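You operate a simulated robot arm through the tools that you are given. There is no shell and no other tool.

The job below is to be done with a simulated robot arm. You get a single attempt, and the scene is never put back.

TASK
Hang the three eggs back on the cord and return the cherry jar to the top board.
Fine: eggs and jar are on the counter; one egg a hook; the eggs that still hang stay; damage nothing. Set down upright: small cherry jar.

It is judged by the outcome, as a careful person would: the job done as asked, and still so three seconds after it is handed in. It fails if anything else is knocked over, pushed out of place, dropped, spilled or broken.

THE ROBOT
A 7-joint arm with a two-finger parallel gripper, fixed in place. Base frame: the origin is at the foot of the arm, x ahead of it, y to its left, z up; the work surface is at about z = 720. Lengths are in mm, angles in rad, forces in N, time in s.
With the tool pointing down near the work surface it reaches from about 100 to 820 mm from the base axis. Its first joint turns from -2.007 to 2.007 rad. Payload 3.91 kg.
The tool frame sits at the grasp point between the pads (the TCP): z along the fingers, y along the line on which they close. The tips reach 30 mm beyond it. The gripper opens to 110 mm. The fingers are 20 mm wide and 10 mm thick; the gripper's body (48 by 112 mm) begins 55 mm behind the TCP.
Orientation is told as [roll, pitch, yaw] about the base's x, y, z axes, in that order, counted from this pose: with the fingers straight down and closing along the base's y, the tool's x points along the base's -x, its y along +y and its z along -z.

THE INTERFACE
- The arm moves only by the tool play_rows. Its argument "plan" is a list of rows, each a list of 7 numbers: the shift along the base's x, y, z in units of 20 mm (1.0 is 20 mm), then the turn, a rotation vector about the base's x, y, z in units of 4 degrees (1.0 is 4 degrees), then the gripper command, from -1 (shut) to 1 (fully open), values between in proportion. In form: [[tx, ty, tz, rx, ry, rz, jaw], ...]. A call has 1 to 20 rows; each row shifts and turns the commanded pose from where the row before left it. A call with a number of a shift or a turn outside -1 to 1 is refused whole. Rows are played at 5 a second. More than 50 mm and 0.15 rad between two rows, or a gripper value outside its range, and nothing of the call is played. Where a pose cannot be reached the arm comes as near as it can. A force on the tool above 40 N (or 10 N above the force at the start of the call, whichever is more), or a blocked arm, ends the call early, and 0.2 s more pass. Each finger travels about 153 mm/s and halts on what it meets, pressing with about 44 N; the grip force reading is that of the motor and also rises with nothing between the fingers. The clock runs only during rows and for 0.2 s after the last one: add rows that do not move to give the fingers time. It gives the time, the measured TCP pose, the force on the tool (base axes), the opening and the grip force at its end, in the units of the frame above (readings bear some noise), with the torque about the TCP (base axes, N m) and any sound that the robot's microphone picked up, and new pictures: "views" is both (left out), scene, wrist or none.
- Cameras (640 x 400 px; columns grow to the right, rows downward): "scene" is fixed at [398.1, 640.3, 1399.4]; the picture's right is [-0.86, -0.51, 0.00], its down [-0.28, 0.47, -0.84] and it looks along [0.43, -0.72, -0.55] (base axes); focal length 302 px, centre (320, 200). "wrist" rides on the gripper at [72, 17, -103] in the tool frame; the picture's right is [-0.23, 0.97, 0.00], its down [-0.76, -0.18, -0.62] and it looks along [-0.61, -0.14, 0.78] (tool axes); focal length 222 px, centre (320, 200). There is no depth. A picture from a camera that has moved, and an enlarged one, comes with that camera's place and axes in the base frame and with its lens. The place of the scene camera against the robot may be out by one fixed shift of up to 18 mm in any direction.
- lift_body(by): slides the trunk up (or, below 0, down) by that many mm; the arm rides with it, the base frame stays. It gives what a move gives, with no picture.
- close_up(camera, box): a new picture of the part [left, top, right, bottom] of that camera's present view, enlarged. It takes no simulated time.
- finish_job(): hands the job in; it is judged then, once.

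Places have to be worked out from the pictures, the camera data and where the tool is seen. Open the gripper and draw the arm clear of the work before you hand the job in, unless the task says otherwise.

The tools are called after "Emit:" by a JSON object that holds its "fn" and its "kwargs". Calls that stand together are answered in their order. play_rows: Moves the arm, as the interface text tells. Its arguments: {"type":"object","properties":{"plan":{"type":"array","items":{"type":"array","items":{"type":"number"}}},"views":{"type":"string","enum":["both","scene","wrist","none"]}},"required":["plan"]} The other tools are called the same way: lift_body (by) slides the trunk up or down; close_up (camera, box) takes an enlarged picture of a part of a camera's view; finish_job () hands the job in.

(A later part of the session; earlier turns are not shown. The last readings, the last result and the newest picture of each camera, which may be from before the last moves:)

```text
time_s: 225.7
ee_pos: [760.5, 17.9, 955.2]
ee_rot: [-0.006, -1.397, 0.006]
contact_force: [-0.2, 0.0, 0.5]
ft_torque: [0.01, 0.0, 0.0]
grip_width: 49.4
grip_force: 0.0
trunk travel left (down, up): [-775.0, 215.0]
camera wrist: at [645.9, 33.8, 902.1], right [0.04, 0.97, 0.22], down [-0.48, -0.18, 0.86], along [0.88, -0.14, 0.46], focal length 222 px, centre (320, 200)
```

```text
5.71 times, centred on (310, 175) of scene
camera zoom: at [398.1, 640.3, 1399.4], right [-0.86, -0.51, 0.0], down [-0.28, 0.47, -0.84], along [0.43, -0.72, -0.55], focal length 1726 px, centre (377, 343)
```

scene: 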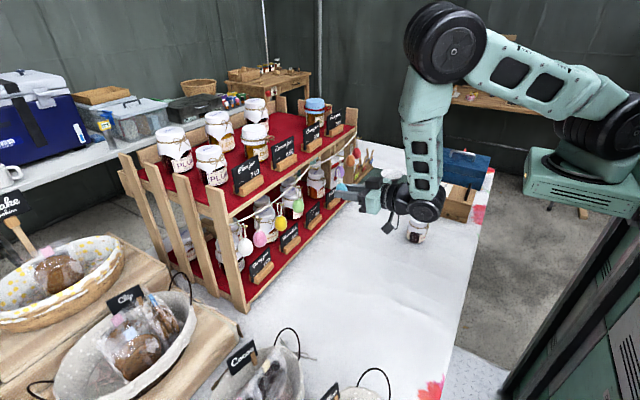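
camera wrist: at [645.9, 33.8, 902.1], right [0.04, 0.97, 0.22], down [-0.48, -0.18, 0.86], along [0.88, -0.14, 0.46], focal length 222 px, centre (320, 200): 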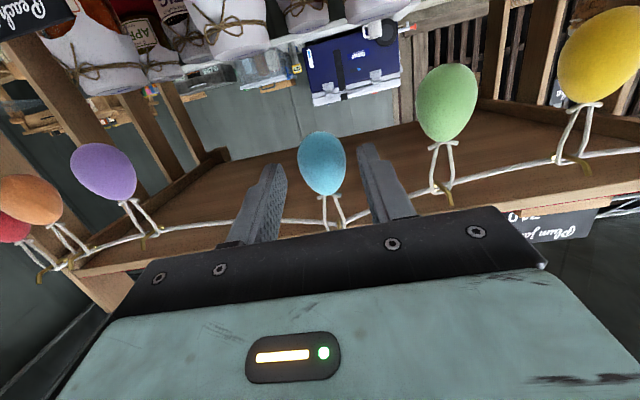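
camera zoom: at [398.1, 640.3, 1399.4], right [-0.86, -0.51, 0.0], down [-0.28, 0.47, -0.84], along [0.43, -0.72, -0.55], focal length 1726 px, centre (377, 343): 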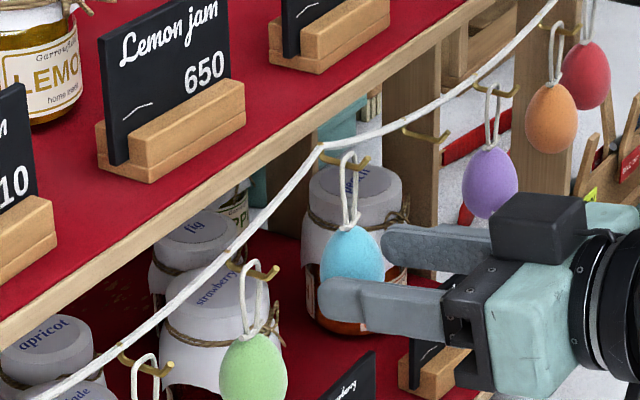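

Blue hangs on H5. I back straight off and look at the whole row.

Emit:
{"fn": "play_rows", "kwargs": {"plan": [[-0.4, 0, 0, 0, 0, 0, -0.1], [-0.6, 0, 0, 0, 0, 0, -0.1], [-0.8, 0, 0, 0, 0, 0, -0.1], [-1, 0, 0, 0, 0, 0, -0.1], [-1, 0, 0, 0, 0, 0, -0.1], [-1, 0, 0, 0, 0, 0, 0], [-1, 0, 0, 0, 0, 0, 0.5], [-0.5, 0, 0, 0, 0, 0, 1]], "views": "both"}}

Emit:
{"fn": "close_up", "kwargs": {"camera": "scene", "box": [220, 130, 370, 260]}}

Emit:
{"fn": "close_up", "kwargs": {"camera": "scene", "box": [220, 85, 370, 195]}}

```text
time_s: 227.5
ee_pos: [635.7, 20.2, 956.5]
ee_rot: [-0.006, -1.397, 0.005]
contact_force: [-0.3, 1.0, 0.8]
ft_torque: [0.04, 0.01, -0.01]
grip_width: 110.0
grip_force: 0.1
trunk travel left (down, up): [-775.0, 215.0]
camera wrist: at [520.9, 35.8, 902.5], right [0.04, 0.97, 0.22], down [-0.48, -0.18, 0.86], along [0.88, -0.14, 0.46], focal length 222 px, centre (320, 200)
```

scene: 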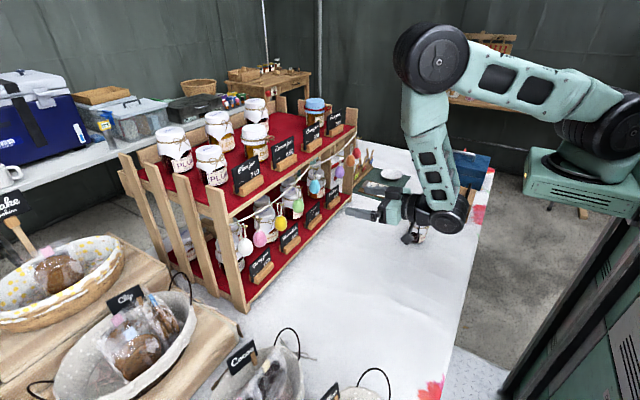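
wrist: 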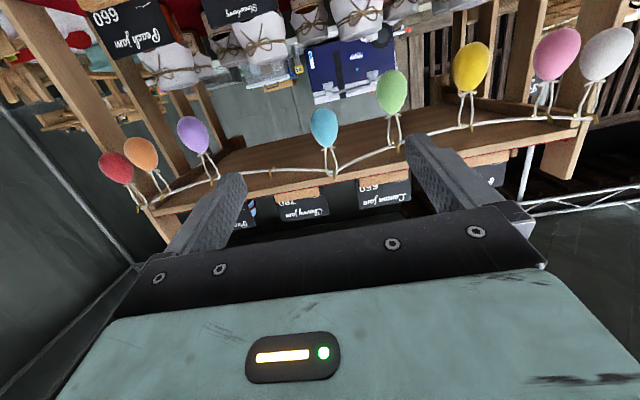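

```text
3.08 times, centred on (295, 195) of scene
camera zoom: at [398.1, 640.3, 1399.4], right [-0.86, -0.51, 0.0], down [-0.28, 0.47, -0.84], along [0.43, -0.72, -0.55], focal length 929 px, centre (397, 215)
```

zoom: 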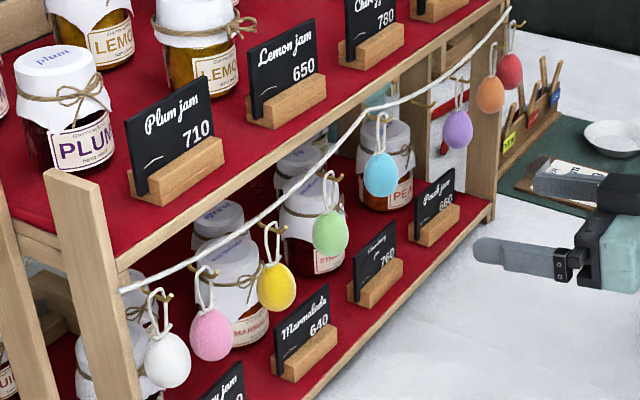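

```text
3.64 times, centred on (295, 140) of scene
camera zoom: at [398.1, 640.3, 1399.4], right [-0.86, -0.51, 0.0], down [-0.28, 0.47, -0.84], along [0.43, -0.72, -0.55], focal length 1098 px, centre (411, 418)
```

zoom: 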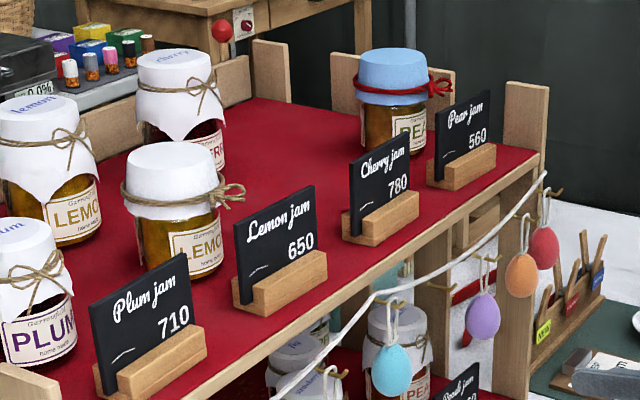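

All three eggs hang properly, one per hook. Next is the jar. I raise the arm in free space and tilt to look at the top board from above, to measure the free place behind the "Cherry jam" sign.

Emit:
{"fn": "play_rows", "kwargs": {"plan": [[-0.3, -0.4, 1, 0, 1, 0, 1], [-0.3, -0.4, 1, 0, 1, 0, 1], [-0.2, -0.4, 1, 0, 1, 0, 1], [-0.2, -0.4, 1, 0, 1, 0, 1], [-0.2, -0.4, 1, 0, 1, 0, 1], [-0.2, -0.4, 1, 0, 1, 0, 1], [-0.2, -0.4, 1, 0, 1, 0, 1], [0, -0.4, 1, 0, 1, 0, 1], [0, -0.4, 1, 0, 1, 0, 1], [0, -0.4, 1, 0, 1, 0, 1], [0, -0.4, 1, 0, 1, 0, 1], [0, -0.4, 1, 0, 1, 0, 1], [0, -0.4, 1, 0, 1, 0, 1], [0, -0.4, 1, 0, 0, 0, 1], [0, 0, 0, 0, 0, 0, 1]], "views": "both"}}

```text
time_s: 230.7
ee_pos: [645.8, -68.0, 1200.9]
ee_rot: [0.0, -0.489, 0.001]
contact_force: [1.2, -0.5, -0.3]
ft_torque: [0.0, -0.02, 0.0]
grip_width: 110.1
grip_force: 0.1
out of reach, approached as far as the arm can: row 2, 3, 4, 5, 6, 11, 12
trunk travel left (down, up): [-775.0, 215.0]
camera wrist: at [532.8, -51.5, 1259.3], right [0.2, 0.97, 0.11], down [0.38, -0.18, 0.91], along [0.9, -0.14, -0.41], focal length 222 px, centre (320, 200)
```

scene: 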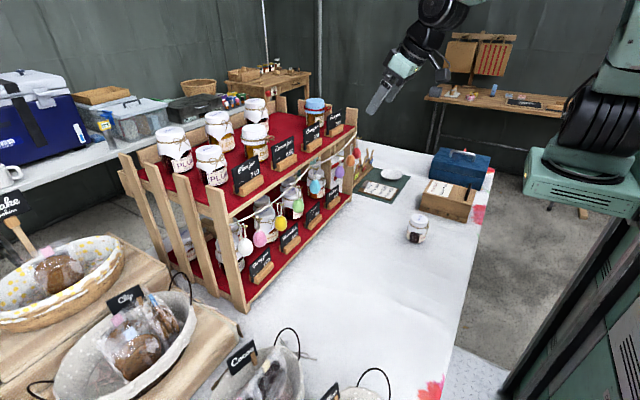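
wrist: 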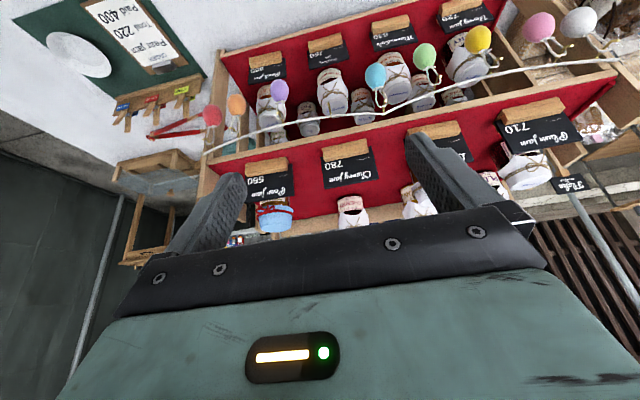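

Good top view. I zoom on the target area.

Emit:
{"fn": "close_up", "kwargs": {"camera": "wrist", "box": [230, 110, 430, 240]}}

Emit:
{"fn": "close_up", "kwargs": {"camera": "wrist", "box": [300, 120, 400, 240]}}

Emit:
{"fn": "close_up", "kwargs": {"camera": "scene", "box": [260, 90, 350, 170]}}

Emit:
{"fn": "close_up", "kwargs": {"camera": "scene", "box": [395, 200, 445, 255]}}

```text
3.08 times, centred on (330, 175) of wrist
camera zoom: at [532.8, -51.5, 1259.3], right [0.2, 0.97, 0.11], down [0.38, -0.18, 0.91], along [0.9, -0.14, -0.41], focal length 684 px, centre (289, 277)
```

zoom: 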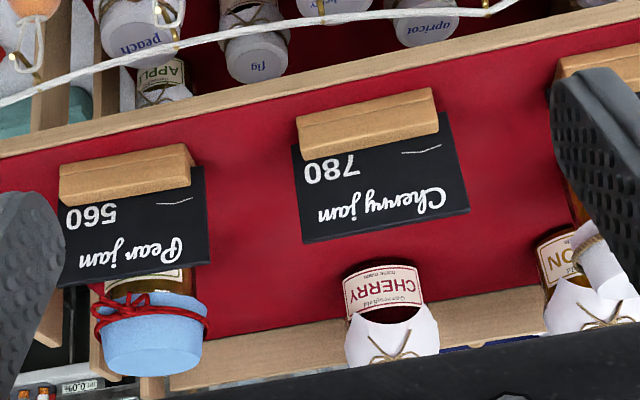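

```text
3.33 times, centred on (350, 180) of wrist
camera zoom: at [532.8, -51.5, 1259.3], right [0.2, 0.97, 0.11], down [0.38, -0.18, 0.91], along [0.9, -0.14, -0.41], focal length 740 px, centre (220, 267)
```

zoom: 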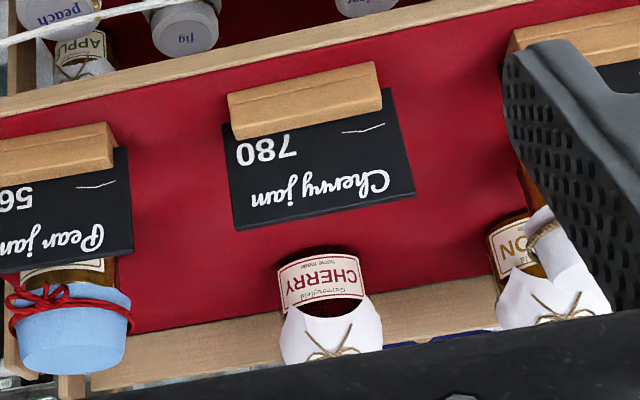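

```text
5.00 times, centred on (305, 130) of scene
camera zoom: at [398.1, 640.3, 1399.4], right [-0.86, -0.51, 0.0], down [-0.28, 0.47, -0.84], along [0.43, -0.72, -0.55], focal length 1510 px, centre (395, 550)
```

zoom: 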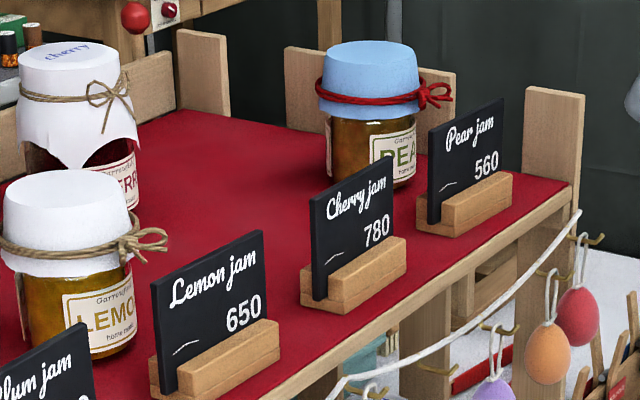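

```text
7.27 times, centred on (420, 228) of scene
camera zoom: at [398.1, 640.3, 1399.4], right [-0.86, -0.51, 0.0], down [-0.28, 0.47, -0.84], along [0.43, -0.72, -0.55], focal length 2196 px, centre (-407, 0)
```

zoom: 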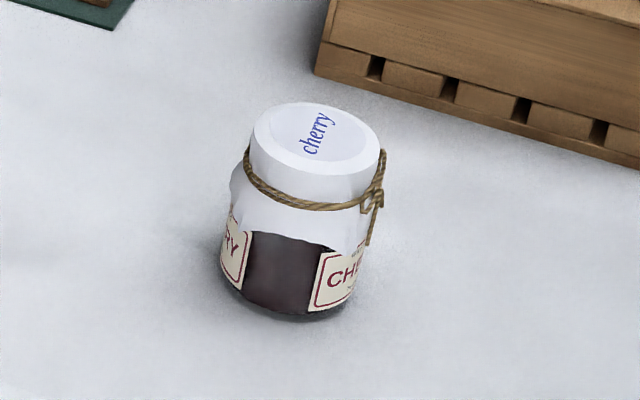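

Measurements: the top board's surface is at z≈1045 with its front edge at x≈807. The Cherry sign stands at x≈818–840, y -92…-8, top ≈1110. The front row of jars (lemon, pear) is at x≈923, so the cherry place is about (923,-55) with wide gaps on both sides. I test the reach there, empty-handed and high above the jars.

Emit:
{"fn": "play_rows", "kwargs": {"plan": [[0.5, 0, 0.3, 0, -0.5, 0, 1], [1, 0, 0.2, 0, -0.5, 0, 1], [1, 0, 0, 0, -0.5, 0, 1], [1, 0, 0, 0, -0.5, 0, 1], [1, 0, 0, 0, -0.5, 0, 1], [1, 0, 0, 0, -0.5, 0, 1], [1, 0, 0, 0, -0.5, 0, 1], [1, 0, 0, 0, -0.5, 0, 1], [1, 0, 0, 0, -0.3, 0, 1], [1, 0, 0, 0, 0, 0, 1], [1, 0, 0, 0, 0, 0, 1], [1, 0, 0, 0, 0, 0, 1], [1, 0, 0, 0, 0, 0, 1], [1, 0, 0, 0, 0, 0, 1], [0, 0, 0, 0, 0, 0, 1]], "views": "both"}}

```text
time_s: 233.9
ee_pos: [915.3, -71.3, 1213.7]
ee_rot: [0.0, -0.787, 0.003]
contact_force: [0.1, -0.8, 0.4]
ft_torque: [0.0, 0.01, -0.02]
grip_width: 109.8
grip_force: 0.0
trunk travel left (down, up): [-775.0, 215.0]
camera wrist: at [790.8, -53.8, 1234.5], right [0.16, 0.97, 0.16], down [0.09, -0.18, 0.98], along [0.98, -0.14, -0.12], focal length 222 px, centre (320, 200)
```

scene: 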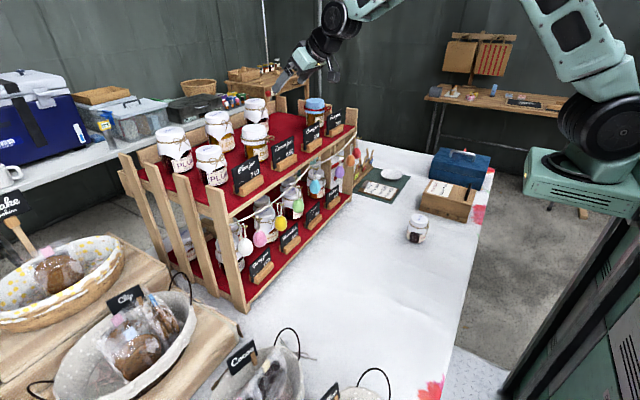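
wrist: 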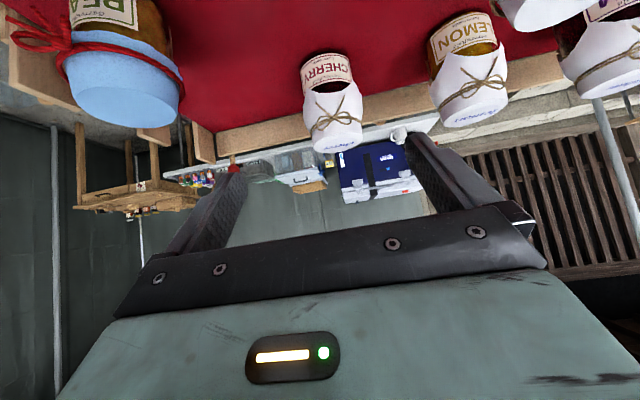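

The place pose is reachable at 45° tilt, and the back cherry jar measures (1051,-52), so the front place is (923,-53). The loose jar's bow faces -x, the same as the others on the shelf, so I only need to keep its yaw and the same 45° tilt at pick and place. I retreat and try the 45° pose near the jar on the counter.

Emit:
{"fn": "play_rows", "kwargs": {"plan": [[-1, 0, 0.2, 0, 0, 0, 1], [-1, 0, 0, 0, 0, 0, 1], [-1, 0, 0, 0, 0, 0, 1], [-1, 0, 0, 0, 0, 0, 1], [-1, 0, 0, 0, 0, 0, 1], [-1, 0, 0, 0, 0, 0, 1], [-1, 0, 0, 0, 0, 0, 1], [-1, 0, 0, 0, 0, 0, 1], [-1, 0, 0, 0, 0, 0, 1], [-1, 0, 0, 0, 0, 0, 1], [-1, -0.3, 0, 0, 0, 0, 1], [-1, -0.5, -0.5, 0, 0, 0, 1], [-1, -0.5, -1, 0, 0, 0, 1], [-0.5, -0.5, -1, 0, 0, 0, 1], [0, -0.5, -1, 0, 0, 0, 1], [0, -0.5, -1, 0, 0, 0, 1], [0, -0.5, -1, 0, 0, 0, 1], [0, -0.5, -1, 0, 0, 0, 1], [0, -0.5, -1, 0, 0, 0, 1], [0, -0.5, -1, 0, 0, 0, 1]], "views": "both"}}

```text
time_s: 238.1
ee_pos: [644.2, -165.7, 1047.9]
ee_rot: [0.001, -0.79, 0.001]
contact_force: [-0.6, -0.1, 1.2]
ft_torque: [0.02, 0.01, 0.0]
grip_width: 110.2
grip_force: 0.0
trunk travel left (down, up): [-775.0, 215.0]
camera wrist: at [519.2, -150.0, 1068.3], right [0.16, 0.97, 0.16], down [0.09, -0.18, 0.98], along [0.98, -0.14, -0.12], focal length 222 px, centre (320, 200)
```

scene: 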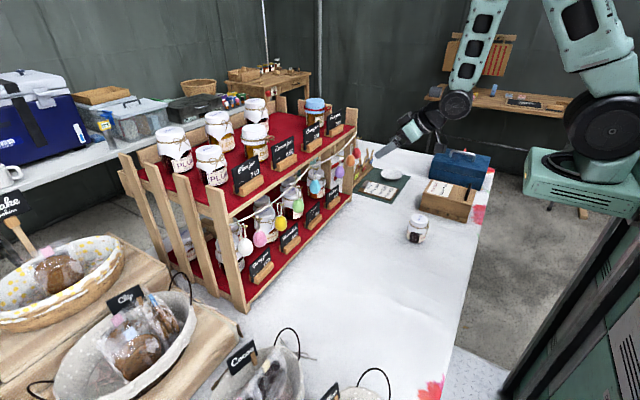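
wrist: 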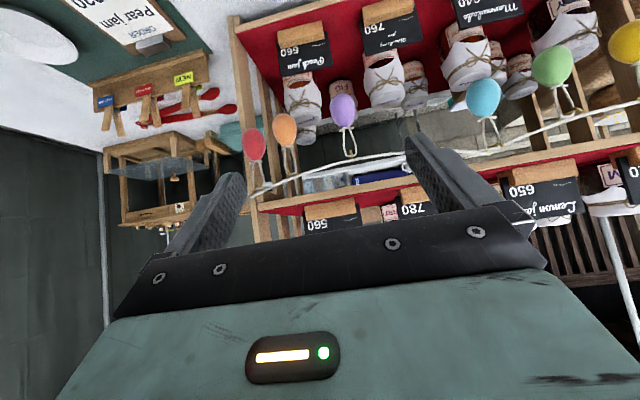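

No trouble so far. I continue lower and back toward a spot above the jar, keeping 45° tilt.

Emit:
{"fn": "play_rows", "kwargs": {"plan": [[-0.5, 0, -1, 0, 0, 0, 1], [-0.5, 0, -1, 0, 0, 0, 1], [-0.5, 0, -1, 0, 0, 0, 1], [-0.5, 0, -1, 0, 0, 0, 1], [-0.5, 0, -0.5, 0, 0, 0, 1], [-0.5, 0, 0, 0, 0, 0, 1], [-0.5, 0, 0, 0, 0, 0, 1], [-0.5, 0, 0, 0, 0, 0, 1], [-0.5, 0, 0, 0, 0, 0, 1], [-0.5, 0, 0, 0, 0, 0, 1], [-0.5, 0, 0, 0, 0, 0, 1], [-0.5, 0, 0, 0, 0, 0, 1], [0, 0, 0, 0, 0, 0, 1]], "views": "both"}}

```text
time_s: 240.9
ee_pos: [607.0, -180.4, 922.6]
ee_rot: [0.0, -0.791, 0.002]
contact_force: [-0.2, -0.7, -0.4]
ft_torque: [0.0, -0.01, 0.01]
grip_width: 110.2
grip_force: 0.1
out of reach, approached as far as the arm can: row 1, 2, 3, 4, 5, 6, 7, 8, 9, 10, 11, 12
trunk travel left (down, up): [-775.0, 215.0]
camera wrist: at [482.7, -165.2, 944.1], right [0.16, 0.97, 0.16], down [0.09, -0.18, 0.98], along [0.98, -0.14, -0.12], focal length 222 px, centre (320, 200)
```

scene: 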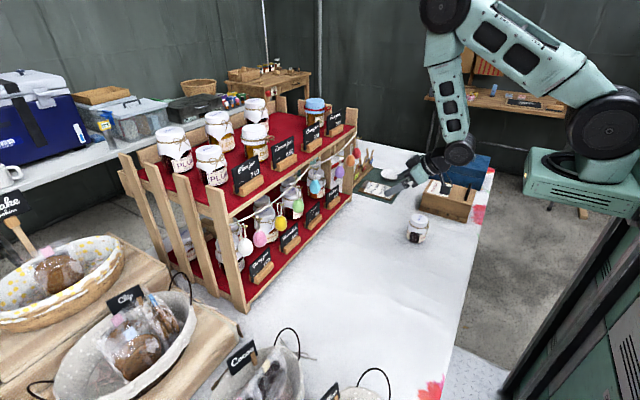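
wrist: 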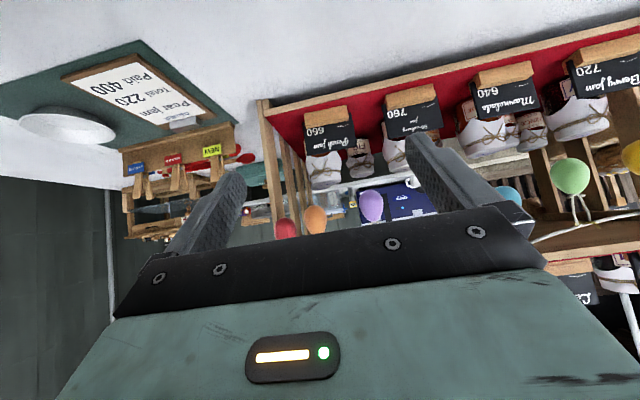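

The limit is how closely the arm can fold. Raising the trunk puts the shoulder higher, so the 45° pose over the jar should become reachable. The space above is clear, so I raise it by 150 mm.

Emit:
{"fn": "lift_body", "kwargs": {"by": 150}}

Emit:
{"fn": "play_rows", "kwargs": {"plan": [[0, 0, -1, 0, 0, 0, 1], [0, 0, -1, 0, 0, 0, 1], [0, 0, -1, 0, 0, 0, 1], [0, 0, -1, 0, 0, 0, 1], [-0.5, 0, -1, 0, 0, 0, 1], [-0.5, 0, -1, 0, 0, 0, 1], [-0.5, 0, -1, 0, 0, 0, 1], [-0.5, 0, -1, 0, 0, 0, 1], [-0.5, 0, -0.5, 0, 0, 0, 1], [-0.5, 0, 0, 0, 0, 0, 1], [-0.5, 0, 0, 0, 0, 0, 1], [-0.5, 0, 0, 0, 0, 0, 1], [-0.5, 0, 0, 0, 0, 0, 1], [-0.5, 0, 0, 0, 0, 0, 1], [0, 0, 0, 0, 0, 0, 1]], "views": "both"}}

```text
time_s: 242.7
ee_pos: [607.9, -181.7, 1071.8]
ee_rot: [0.001, -0.79, 0.003]
contact_force: [-0.2, -0.4, 0.0]
ft_torque: [0.03, -0.01, 0.01]
grip_width: 109.8
grip_force: 0.1
trunk travel left (down, up): [-925.0, 65.0]
```

```text
time_s: 245.8
ee_pos: [506.7, -182.5, 902.6]
ee_rot: [-0.002, -0.789, 0.004]
contact_force: [0.0, 0.7, -0.7]
ft_torque: [-0.02, 0.02, -0.02]
grip_width: 110.1
grip_force: 0.0
trunk travel left (down, up): [-925.0, 65.0]
camera wrist: at [382.7, -166.4, 923.8], right [0.16, 0.97, 0.16], down [0.09, -0.18, 0.98], along [0.98, -0.14, -0.12], focal length 222 px, centre (320, 200)
```

scene: 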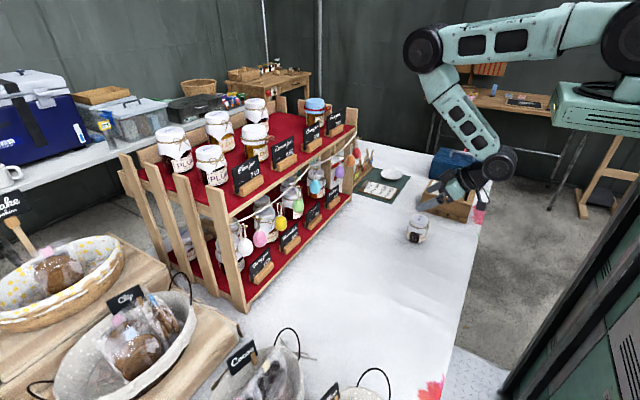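
wrist: 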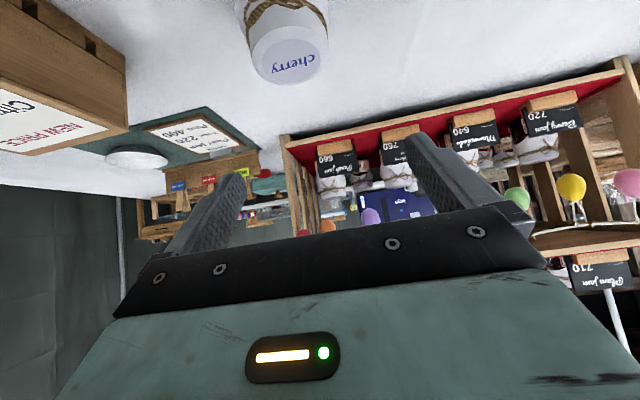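

The pose above the jar is now reachable. I zoom to fix the jar's position.

Emit:
{"fn": "close_up", "kwargs": {"camera": "wrist", "box": [210, 0, 370, 100]}}

Emit:
{"fn": "close_up", "kwargs": {"camera": "scene", "box": [390, 180, 460, 250]}}

```text
4.00 times, centred on (290, 50) of wrist
camera zoom: at [382.7, -166.4, 923.8], right [0.16, 0.97, 0.16], down [0.09, -0.18, 0.98], along [0.98, -0.14, -0.12], focal length 888 px, centre (440, 800)
```

zoom: 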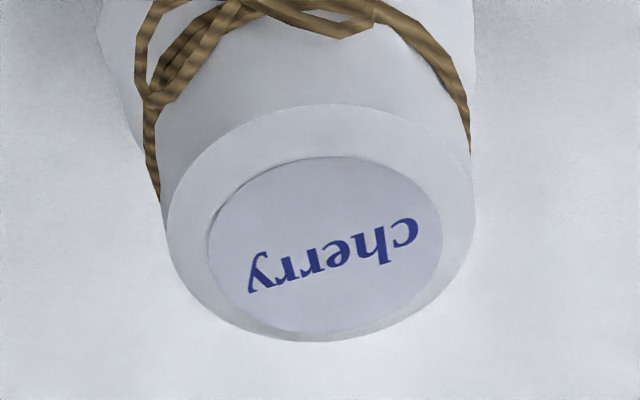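

```text
5.71 times, centred on (425, 215) of scene
camera zoom: at [398.1, 640.3, 1399.4], right [-0.86, -0.51, 0.0], down [-0.28, 0.47, -0.84], along [0.43, -0.72, -0.55], focal length 1726 px, centre (-280, 114)
```

zoom: 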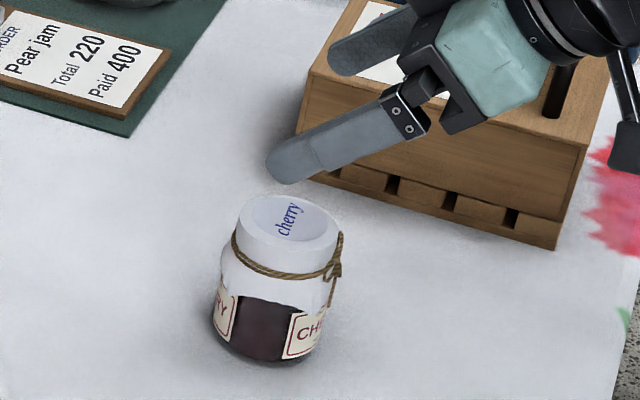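

Jar axis at (522,-191), lid top z≈804 (height ≈84), radius ≈32. I line up so the pads take it about 47 mm above the counter, and lower straight down in two stages.

Emit:
{"fn": "play_rows", "kwargs": {"plan": [[0.25, -0.2, 0, 0, 0, 0, 1], [0.24, -0.18, -0.5, 0, 0, 0, 1], [0, 0, -1, 0, 0, 0, 1], [0, 0, -1, 0, 0, 0, 1], [0, 0, -0.5, 0, 0, 0, 1], [0, 0, 0, 0, 0, 0, 1]], "views": "both"}}

Emit:
{"fn": "close_up", "kwargs": {"camera": "scene", "box": [390, 180, 470, 260]}}

```text
time_s: 247.2
ee_pos: [514.6, -188.7, 843.7]
ee_rot: [0.0, -0.789, 0.002]
contact_force: [-0.6, -0.1, -0.5]
ft_torque: [-0.04, -0.02, -0.01]
grip_width: 110.1
grip_force: 0.0
trunk travel left (down, up): [-925.0, 65.0]
camera wrist: at [391.7, -173.2, 864.6], right [0.16, 0.97, 0.16], down [0.09, -0.18, 0.98], along [0.98, -0.14, -0.12], focal length 222 px, centre (320, 200)
```

scene: 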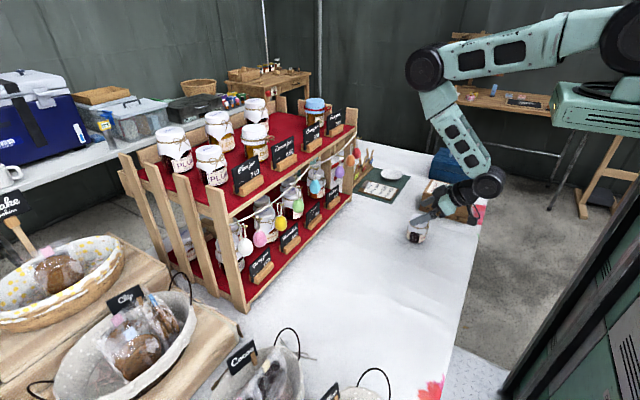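
wrist: 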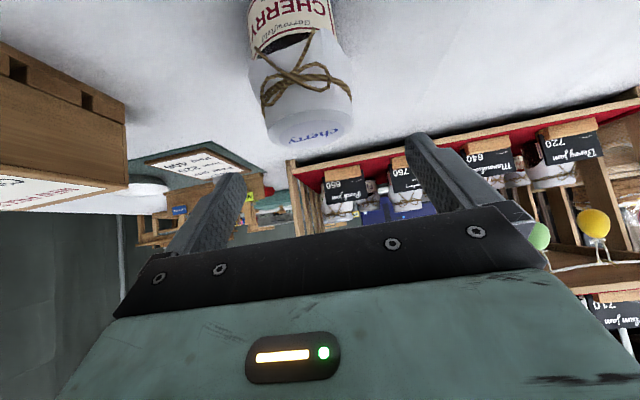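

```text
5.00 times, centred on (430, 220) of scene
camera zoom: at [398.1, 640.3, 1399.4], right [-0.86, -0.51, 0.0], down [-0.28, 0.47, -0.84], along [0.43, -0.72, -0.55], focal length 1510 px, centre (-230, 100)
```

zoom: 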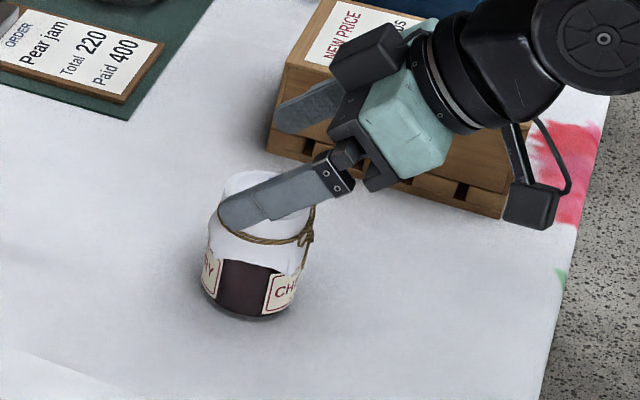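

Fingers straddle the jar and everything is clear. I continue down to the grasp height.

Emit:
{"fn": "play_rows", "kwargs": {"plan": [[0, -0.05, -0.9, 0, 0, 0, 1], [0, 0, -0.9, 0, 0, 0, 1], [0, 0, -0.9, 0, 0, 0, 1], [0.05, 0, -0.8, 0, 0, 0, 1], [0, 0, 0, 0, 0, 0, 1]], "views": "both"}}

Emit:
{"fn": "close_up", "kwargs": {"camera": "scene", "box": [390, 190, 470, 260]}}

```text
time_s: 248.4
ee_pos: [517.2, -189.3, 773.4]
ee_rot: [0.0, -0.789, -0.001]
contact_force: [0.3, -0.5, 0.7]
ft_torque: [-0.02, -0.01, 0.0]
grip_width: 110.0
grip_force: 0.0
trunk travel left (down, up): [-925.0, 65.0]
camera wrist: at [392.5, -173.7, 795.0], right [0.16, 0.97, 0.16], down [0.09, -0.18, 0.98], along [0.98, -0.14, -0.12], focal length 222 px, centre (320, 200)
```

scene: 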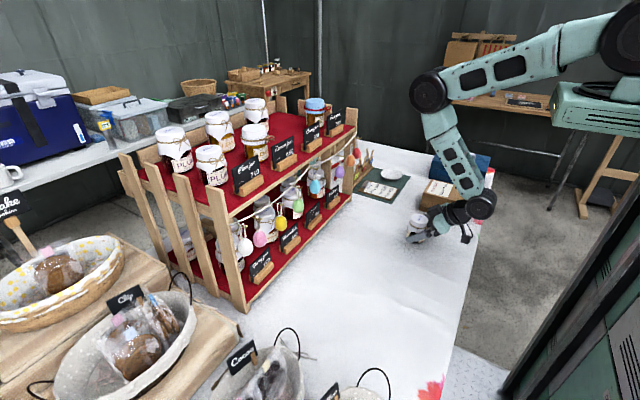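
wrist: 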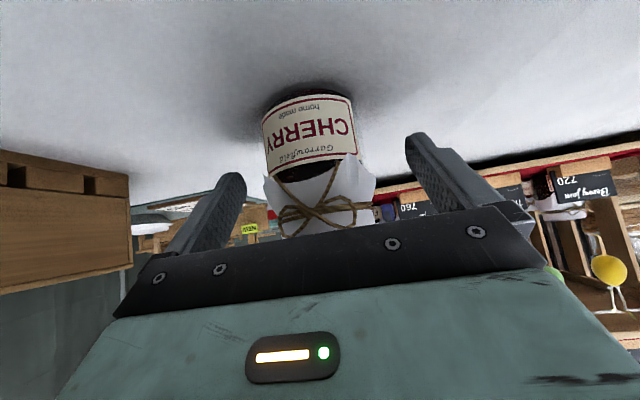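

```text
5.71 times, centred on (430, 225) of scene
camera zoom: at [398.1, 640.3, 1399.4], right [-0.86, -0.51, 0.0], down [-0.28, 0.47, -0.84], along [0.43, -0.72, -0.55], focal length 1726 px, centre (-309, 57)
```

zoom: 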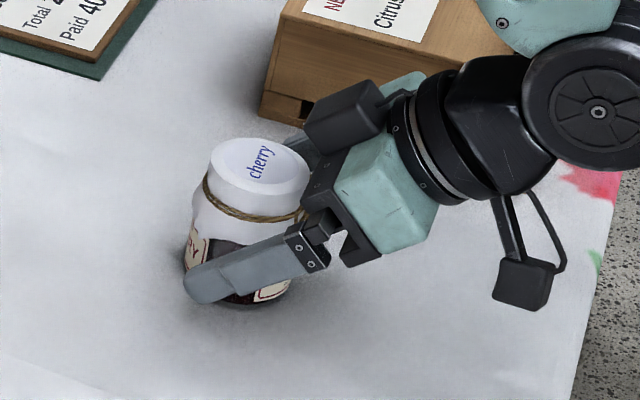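

The CHERRY label faces the robot, which is the right way for the shelf, and the fingers are level around the jar. I close gently in steps.

Emit:
{"fn": "play_rows", "kwargs": {"plan": [[0, 0, 0, 0, 0, 0, 0.6], [0, 0, 0, 0, 0, 0, 0.4], [0, 0, 0, 0, 0, 0, 0.3], [0, 0, 0, 0, 0, 0, 0.26], [0, 0, 0, 0, 0, 0, 0.22], [0, 0, 0, 0, 0, 0, 0.19], [0, 0, 0, 0, 0, 0, 0.16], [0, 0, 0, 0, 0, 0, 0.16]], "views": "none"}}

```text
time_s: 250.2
ee_pos: [517.1, -190.7, 774.3]
ee_rot: [-0.001, -0.79, 0.001]
contact_force: [-0.2, -1.2, 1.4]
ft_torque: [0.0, 0.02, 0.0]
grip_width: 64.7
grip_force: 0.5
trunk travel left (down, up): [-925.0, 65.0]
```

Contact at about 64.7 mm; I tighten a little more.

Emit:
{"fn": "play_rows", "kwargs": {"plan": [[0, 0, 0, 0, 0, 0, 0.13], [0, 0, 0, 0, 0, 0, 0.1], [0, 0, 0, 0, 0, 0, 0.1], [0, 0, 0, 0, 0, 0, 0.1]], "views": "wrist"}}

```text
time_s: 251.2
ee_pos: [518.0, -189.8, 774.0]
ee_rot: [0.0, -0.79, 0.002]
contact_force: [-0.4, -1.7, 0.9]
ft_torque: [-0.03, 0.02, -0.03]
grip_width: 63.0
grip_force: 44.1
trunk travel left (down, up): [-925.0, 65.0]
camera wrist: at [392.6, -173.7, 795.1], right [0.16, 0.97, 0.16], down [0.09, -0.18, 0.98], along [0.98, -0.14, -0.12], focal length 222 px, centre (320, 200)
```

wrist: 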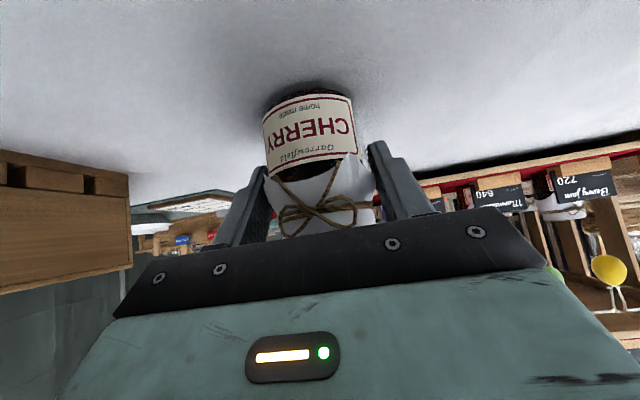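

Firm grip at 63 mm. I lift slowly and check that the jar stays upright.

Emit:
{"fn": "play_rows", "kwargs": {"plan": [[0, 0, 0.2, 0, 0, 0, 0.1], [0, 0, 0.5, 0, 0, 0, 0.1], [0, 0, 0.7, 0, 0, 0, 0.1], [0, 0, 0.8, 0, 0, 0, 0.1], [0, 0, 0.8, 0, 0, 0, 0.1], [0, 0, 0, 0, 0, 0, 0.1]], "views": "both"}}

Emit:
{"fn": "close_up", "kwargs": {"camera": "scene", "box": [390, 170, 470, 250]}}

```text
time_s: 252.7
ee_pos: [517.7, -189.8, 833.5]
ee_rot: [0.001, -0.788, 0.0]
contact_force: [-0.5, 0.4, -2.5]
ft_torque: [0.0, 0.02, -0.02]
grip_width: 63.0
grip_force: 43.5
trunk travel left (down, up): [-925.0, 65.0]
camera wrist: at [394.0, -174.0, 855.4], right [0.16, 0.97, 0.16], down [0.09, -0.18, 0.98], along [0.98, -0.14, -0.12], focal length 222 px, centre (320, 200)
```

scene: 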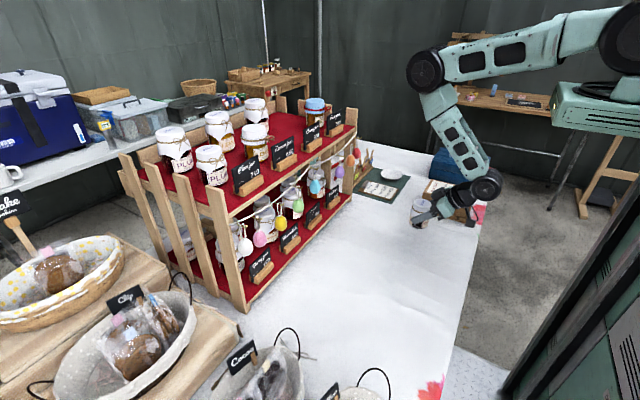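
wrist: 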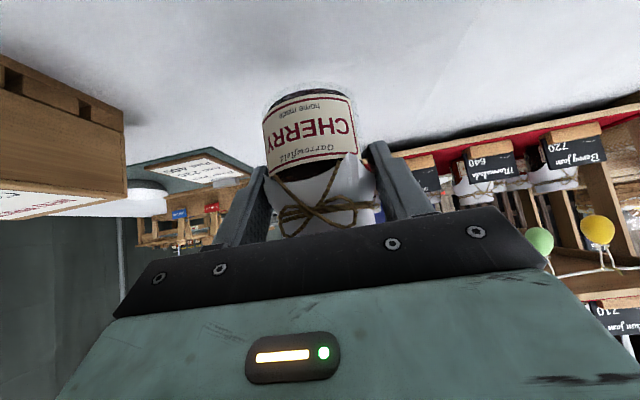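

```text
5.00 times, centred on (430, 210) of scene
camera zoom: at [398.1, 640.3, 1399.4], right [-0.86, -0.51, 0.0], down [-0.28, 0.47, -0.84], along [0.43, -0.72, -0.55], focal length 1510 px, centre (-230, 150)
```

zoom: 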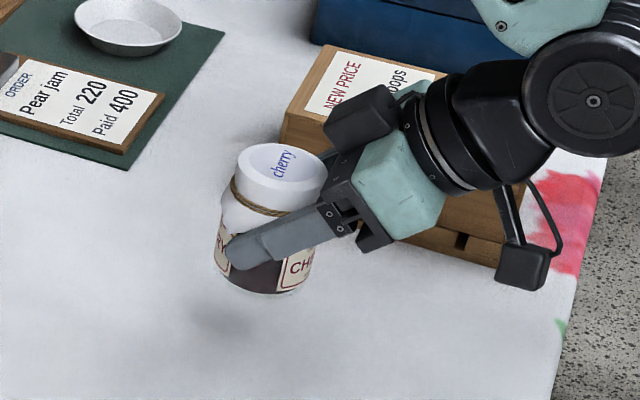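

The jar is held upright (about 2.5 N). I carry it forward low over the free counter, then straight up in front of the shelf, keeping clear of the hanging eggs.

Emit:
{"fn": "play_rows", "kwargs": {"plan": [[0.6, 0.3, 0.5, 0, 0, 0, 0.1], [0.9, 0.4, 0.5, 0, 0, 0, 0.1], [0.9, 0.4, 0.5, 0, 0, 0, 0.1], [0.9, 0.4, 0.5, 0, 0, 0, 0.1], [0.9, 0.4, 0.5, 0, 0, 0, 0.1], [0.9, 0.4, 0.5, 0, 0, 0, 0.1], [0.9, 0.4, 0.5, 0, 0, 0, 0.1], [0.9, 0.4, 0.5, 0, 0, 0, 0.1], [0.9, 0.4, 0.5, 0, 0, 0, 0.1], [0.4, 0.4, 0.8, 0, 0, 0, 0.1], [0, 0.4, 0.9, 0, 0, 0, 0.1], [0, 0.4, 0.9, 0, 0, 0, 0.1], [0, 0.4, 0.9, 0, 0, 0, 0.1], [0, 0.4, 0.9, 0, 0, 0, 0.1], [0, 0.4, 0.9, 0, 0, 0, 0.1], [0, 0.3, 0.9, 0, 0, 0, 0.1], [0, 0.3, 0.9, 0, 0, 0, 0.1], [0, 0, 0.9, 0, 0, 0, 0.1], [0, 0, 0.9, 0, 0, 0, 0.1], [0, 0, 0, 0, 0, 0, 0.1]], "views": "both"}}

```text
time_s: 256.9
ee_pos: [681.5, -59.1, 1101.4]
ee_rot: [0.0, -0.789, 0.003]
contact_force: [-0.2, -0.1, -3.0]
ft_torque: [0.0, 0.03, 0.01]
grip_width: 62.9
grip_force: 43.8
trunk travel left (down, up): [-925.0, 65.0]
camera wrist: at [557.8, -43.5, 1124.0], right [0.16, 0.97, 0.16], down [0.09, -0.18, 0.98], along [0.98, -0.14, -0.12], focal length 222 px, centre (320, 200)
```

scene: 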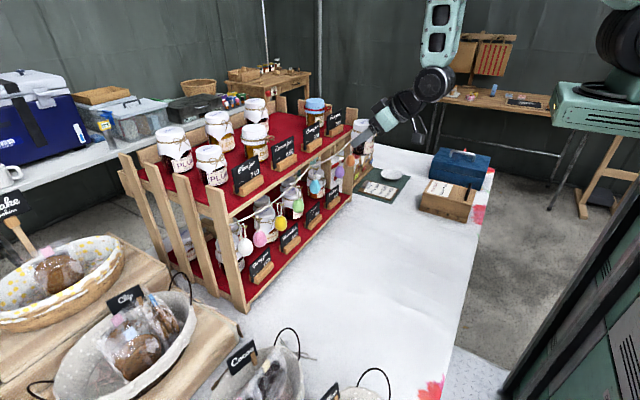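
wrist: 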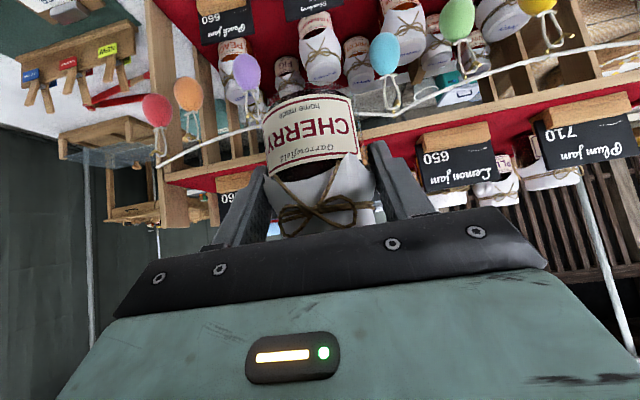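

Steady. I rise to about z=1212 (jar bottom ≈1158, well above the sign's 1110), then check.

Emit:
{"fn": "play_rows", "kwargs": {"plan": [[0, 0, 0.9, 0, 0, 0, 0.1], [0, 0, 0.9, 0, 0, 0, 0.1], [0, 0, 0.9, 0, 0, 0, 0.1], [0, 0, 0.9, 0, 0, 0, 0.1], [0, 0, 0.9, 0, 0, 0, 0.1], [0, 0.1, 0.9, 0, 0, 0, 0.1], [0.5, 0.15, 0.1, 0, 0, 0, 0.1], [0.8, 0, 0, 0, 0, 0, 0.1], [0.8, 0, 0, 0, 0, 0, 0.1], [0.8, 0, 0, 0, 0, 0, 0.1], [0.5, 0, 0, 0, 0, 0, 0.1], [0, 0, 0, 0, 0, 0, 0.1]], "views": "both"}}

Emit:
{"fn": "close_up", "kwargs": {"camera": "scene", "box": [260, 70, 380, 170]}}

Emit:
{"fn": "close_up", "kwargs": {"camera": "wrist", "box": [160, 0, 480, 230]}}

```text
time_s: 259.4
ee_pos: [749.0, -53.5, 1210.9]
ee_rot: [0.0, -0.789, 0.002]
contact_force: [0.7, -1.3, -2.0]
ft_torque: [-0.03, 0.01, -0.02]
grip_width: 62.8
grip_force: 44.4
trunk travel left (down, up): [-925.0, 65.0]
camera wrist: at [624.8, -37.5, 1232.0], right [0.16, 0.97, 0.16], down [0.09, -0.18, 0.98], along [0.98, -0.14, -0.12], focal length 222 px, centre (320, 200)
```

scene: 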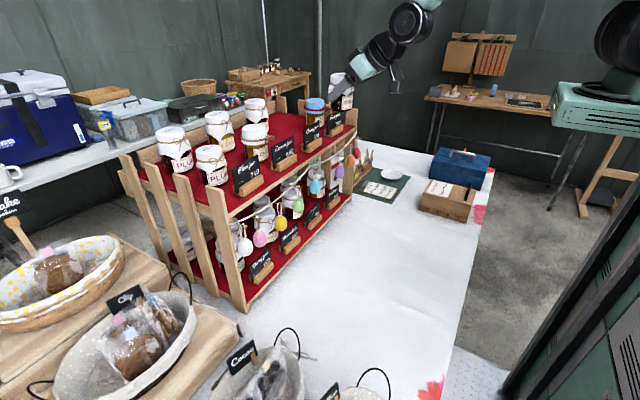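
wrist: 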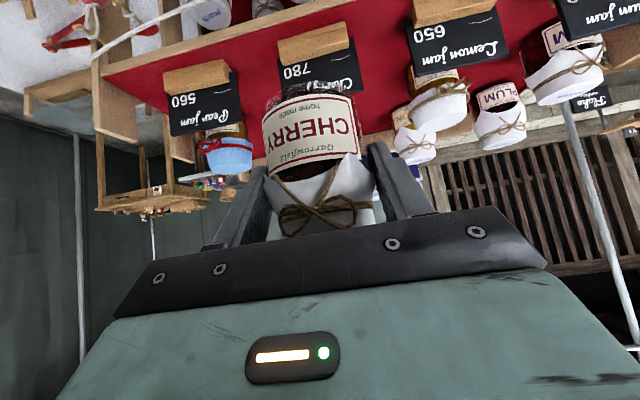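

```text
4.00 times, centred on (320, 120) of scene
camera zoom: at [398.1, 640.3, 1399.4], right [-0.86, -0.51, 0.0], down [-0.28, 0.47, -0.84], along [0.43, -0.72, -0.55], focal length 1208 px, centre (320, 520)
```

zoom: 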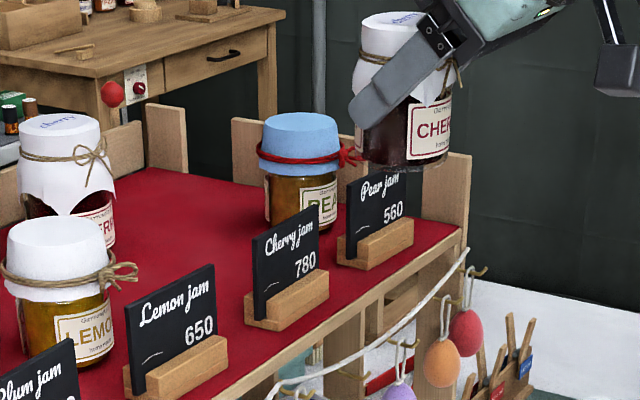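

```text
1.74 times, centred on (320, 115) of wrist
camera zoom: at [624.8, -37.5, 1232.0], right [0.16, 0.97, 0.16], down [0.09, -0.18, 0.98], along [0.98, -0.14, -0.12], focal length 386 px, centre (320, 348)
```

zoom: 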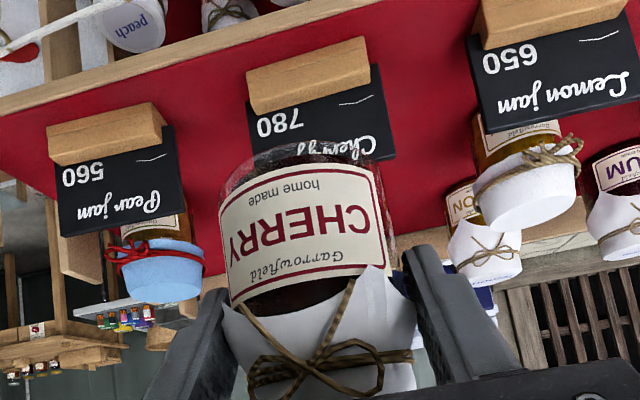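

Forward path is clear: the jar bottom at z≈1157 passes over the sign (top ≈1106). I advance to above the place (jar axis ≈ 918,-54).

Emit:
{"fn": "play_rows", "kwargs": {"plan": [[0.6, 0, 0, 0, 0, 0, 0.1], [0.9, 0, 0, 0, 0, 0, 0.1], [0.9, 0, 0, 0, 0, 0, 0.1], [0.9, 0, 0, 0, 0, 0, 0.1], [0.9, 0, 0, 0, 0, 0, 0.1], [0.9, 0, 0, 0, 0, 0, 0.1], [0.9, 0, 0, 0, 0, 0, 0.1], [0.9, 0, 0, 0, 0, 0, 0.1], [0.9, 0, 0, 0, 0, 0, 0.1], [0.35, 0, 0, 0, 0, 0, 0.1], [0, 0, 0, 0, 0, 0, 0.1]], "views": "both"}}

Emit:
{"fn": "close_up", "kwargs": {"camera": "scene", "box": [230, 60, 360, 170]}}

```text
time_s: 261.9
ee_pos: [912.4, -53.5, 1208.4]
ee_rot: [-0.003, -0.79, 0.002]
contact_force: [-0.2, -0.5, -3.4]
ft_torque: [0.01, 0.03, -0.06]
grip_width: 62.9
grip_force: 44.4
trunk travel left (down, up): [-925.0, 65.0]
camera wrist: at [788.3, -37.9, 1230.6], right [0.16, 0.97, 0.16], down [0.1, -0.18, 0.98], along [0.98, -0.14, -0.12], focal length 222 px, centre (320, 200)
```

scene: 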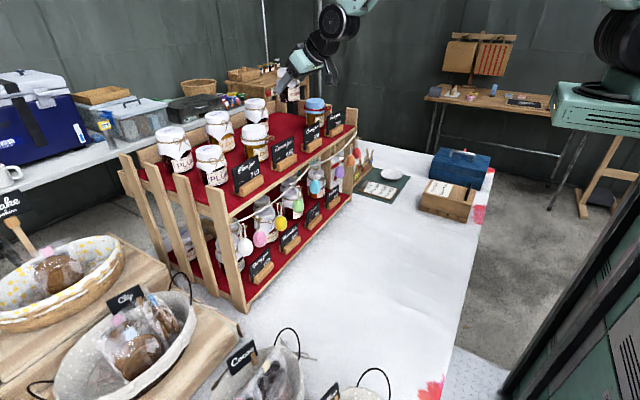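
wrist: 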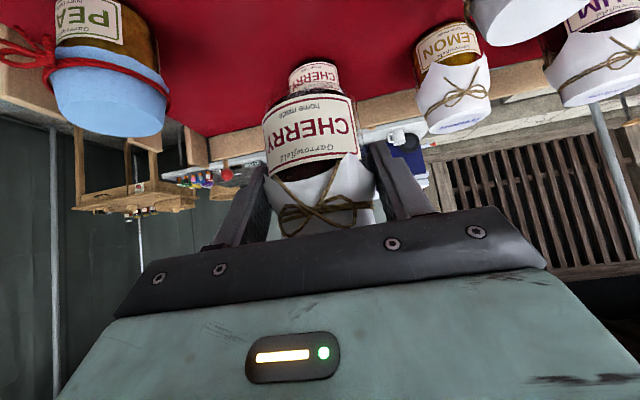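

```text
3.64 times, centred on (295, 115) of scene
camera zoom: at [398.1, 640.3, 1399.4], right [-0.86, -0.51, 0.0], down [-0.28, 0.47, -0.84], along [0.43, -0.72, -0.55], focal length 1098 px, centre (411, 509)
```

zoom: 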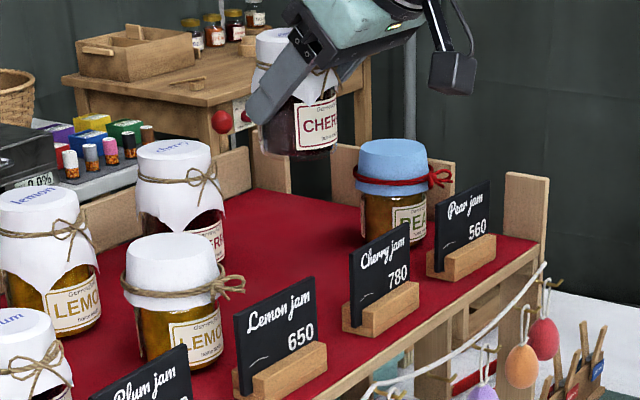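

Aligned in front of the back cherry jar. I lower 85 mm and check clearances, especially the camera housing against the sign.

Emit:
{"fn": "play_rows", "kwargs": {"plan": [[0, 0, -0.6, 0, 0, 0, 0.1], [0, 0, -0.8, 0, 0, 0, 0.1], [0, 0, -0.8, 0, 0, 0, 0.1], [0, 0, -0.8, 0, 0, 0, 0.1], [0, 0, -0.8, 0, 0, 0, 0.1], [0, 0, -0.4, 0, 0, 0, 0.1], [0, 0, 0, 0, 0, 0, 0.1]], "views": "both"}}

Emit:
{"fn": "close_up", "kwargs": {"camera": "scene", "box": [250, 70, 350, 170]}}

Emit:
{"fn": "close_up", "kwargs": {"camera": "wrist", "box": [160, 0, 480, 230]}}

```text
time_s: 263.4
ee_pos: [912.9, -55.7, 1125.8]
ee_rot: [0.0, -0.786, 0.0]
contact_force: [-0.3, -0.3, -3.9]
ft_torque: [0.0, 0.01, 0.01]
grip_width: 63.1
grip_force: 43.7
trunk travel left (down, up): [-925.0, 65.0]
camera wrist: at [788.7, -39.2, 1147.0], right [0.16, 0.97, 0.16], down [0.09, -0.18, 0.98], along [0.98, -0.14, -0.12], focal length 222 px, centre (320, 200)
```

scene: 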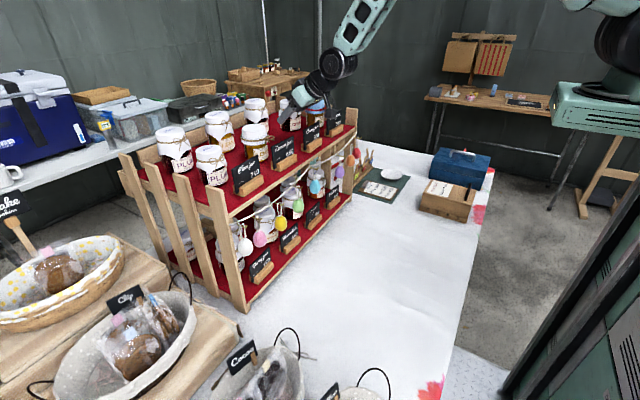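
wrist: 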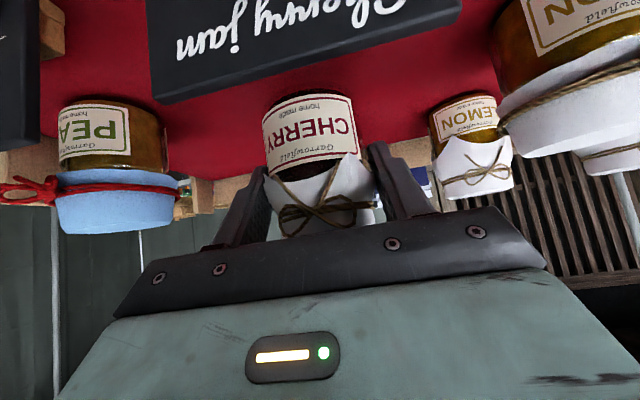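

```text
4.00 times, centred on (300, 120) of scene
camera zoom: at [398.1, 640.3, 1399.4], right [-0.86, -0.51, 0.0], down [-0.28, 0.47, -0.84], along [0.43, -0.72, -0.55], focal length 1208 px, centre (400, 520)
```

zoom: 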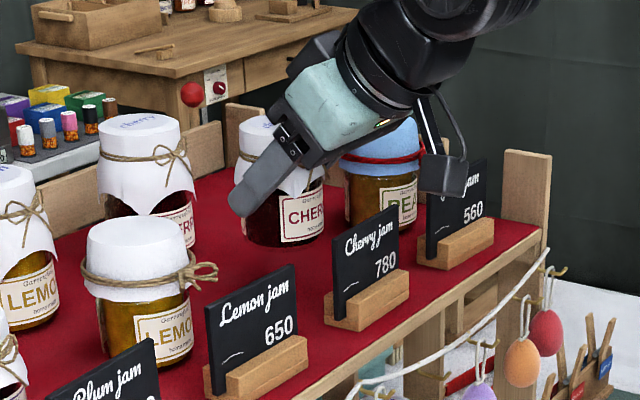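

```text
1.74 times, centred on (320, 115) of wrist
camera zoom: at [788.7, -39.2, 1147.0], right [0.16, 0.97, 0.16], down [0.09, -0.18, 0.98], along [0.98, -0.14, -0.12], focal length 386 px, centre (320, 348)
```

zoom: 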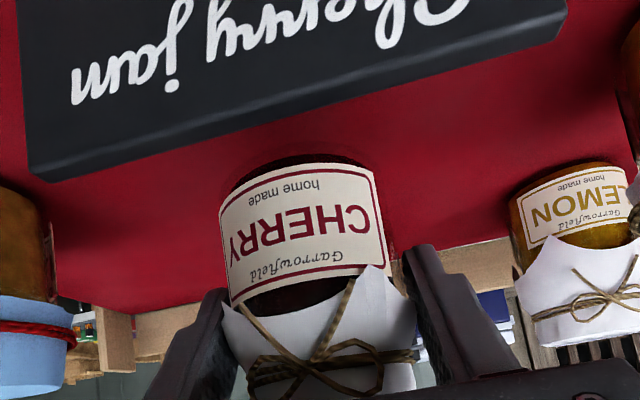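

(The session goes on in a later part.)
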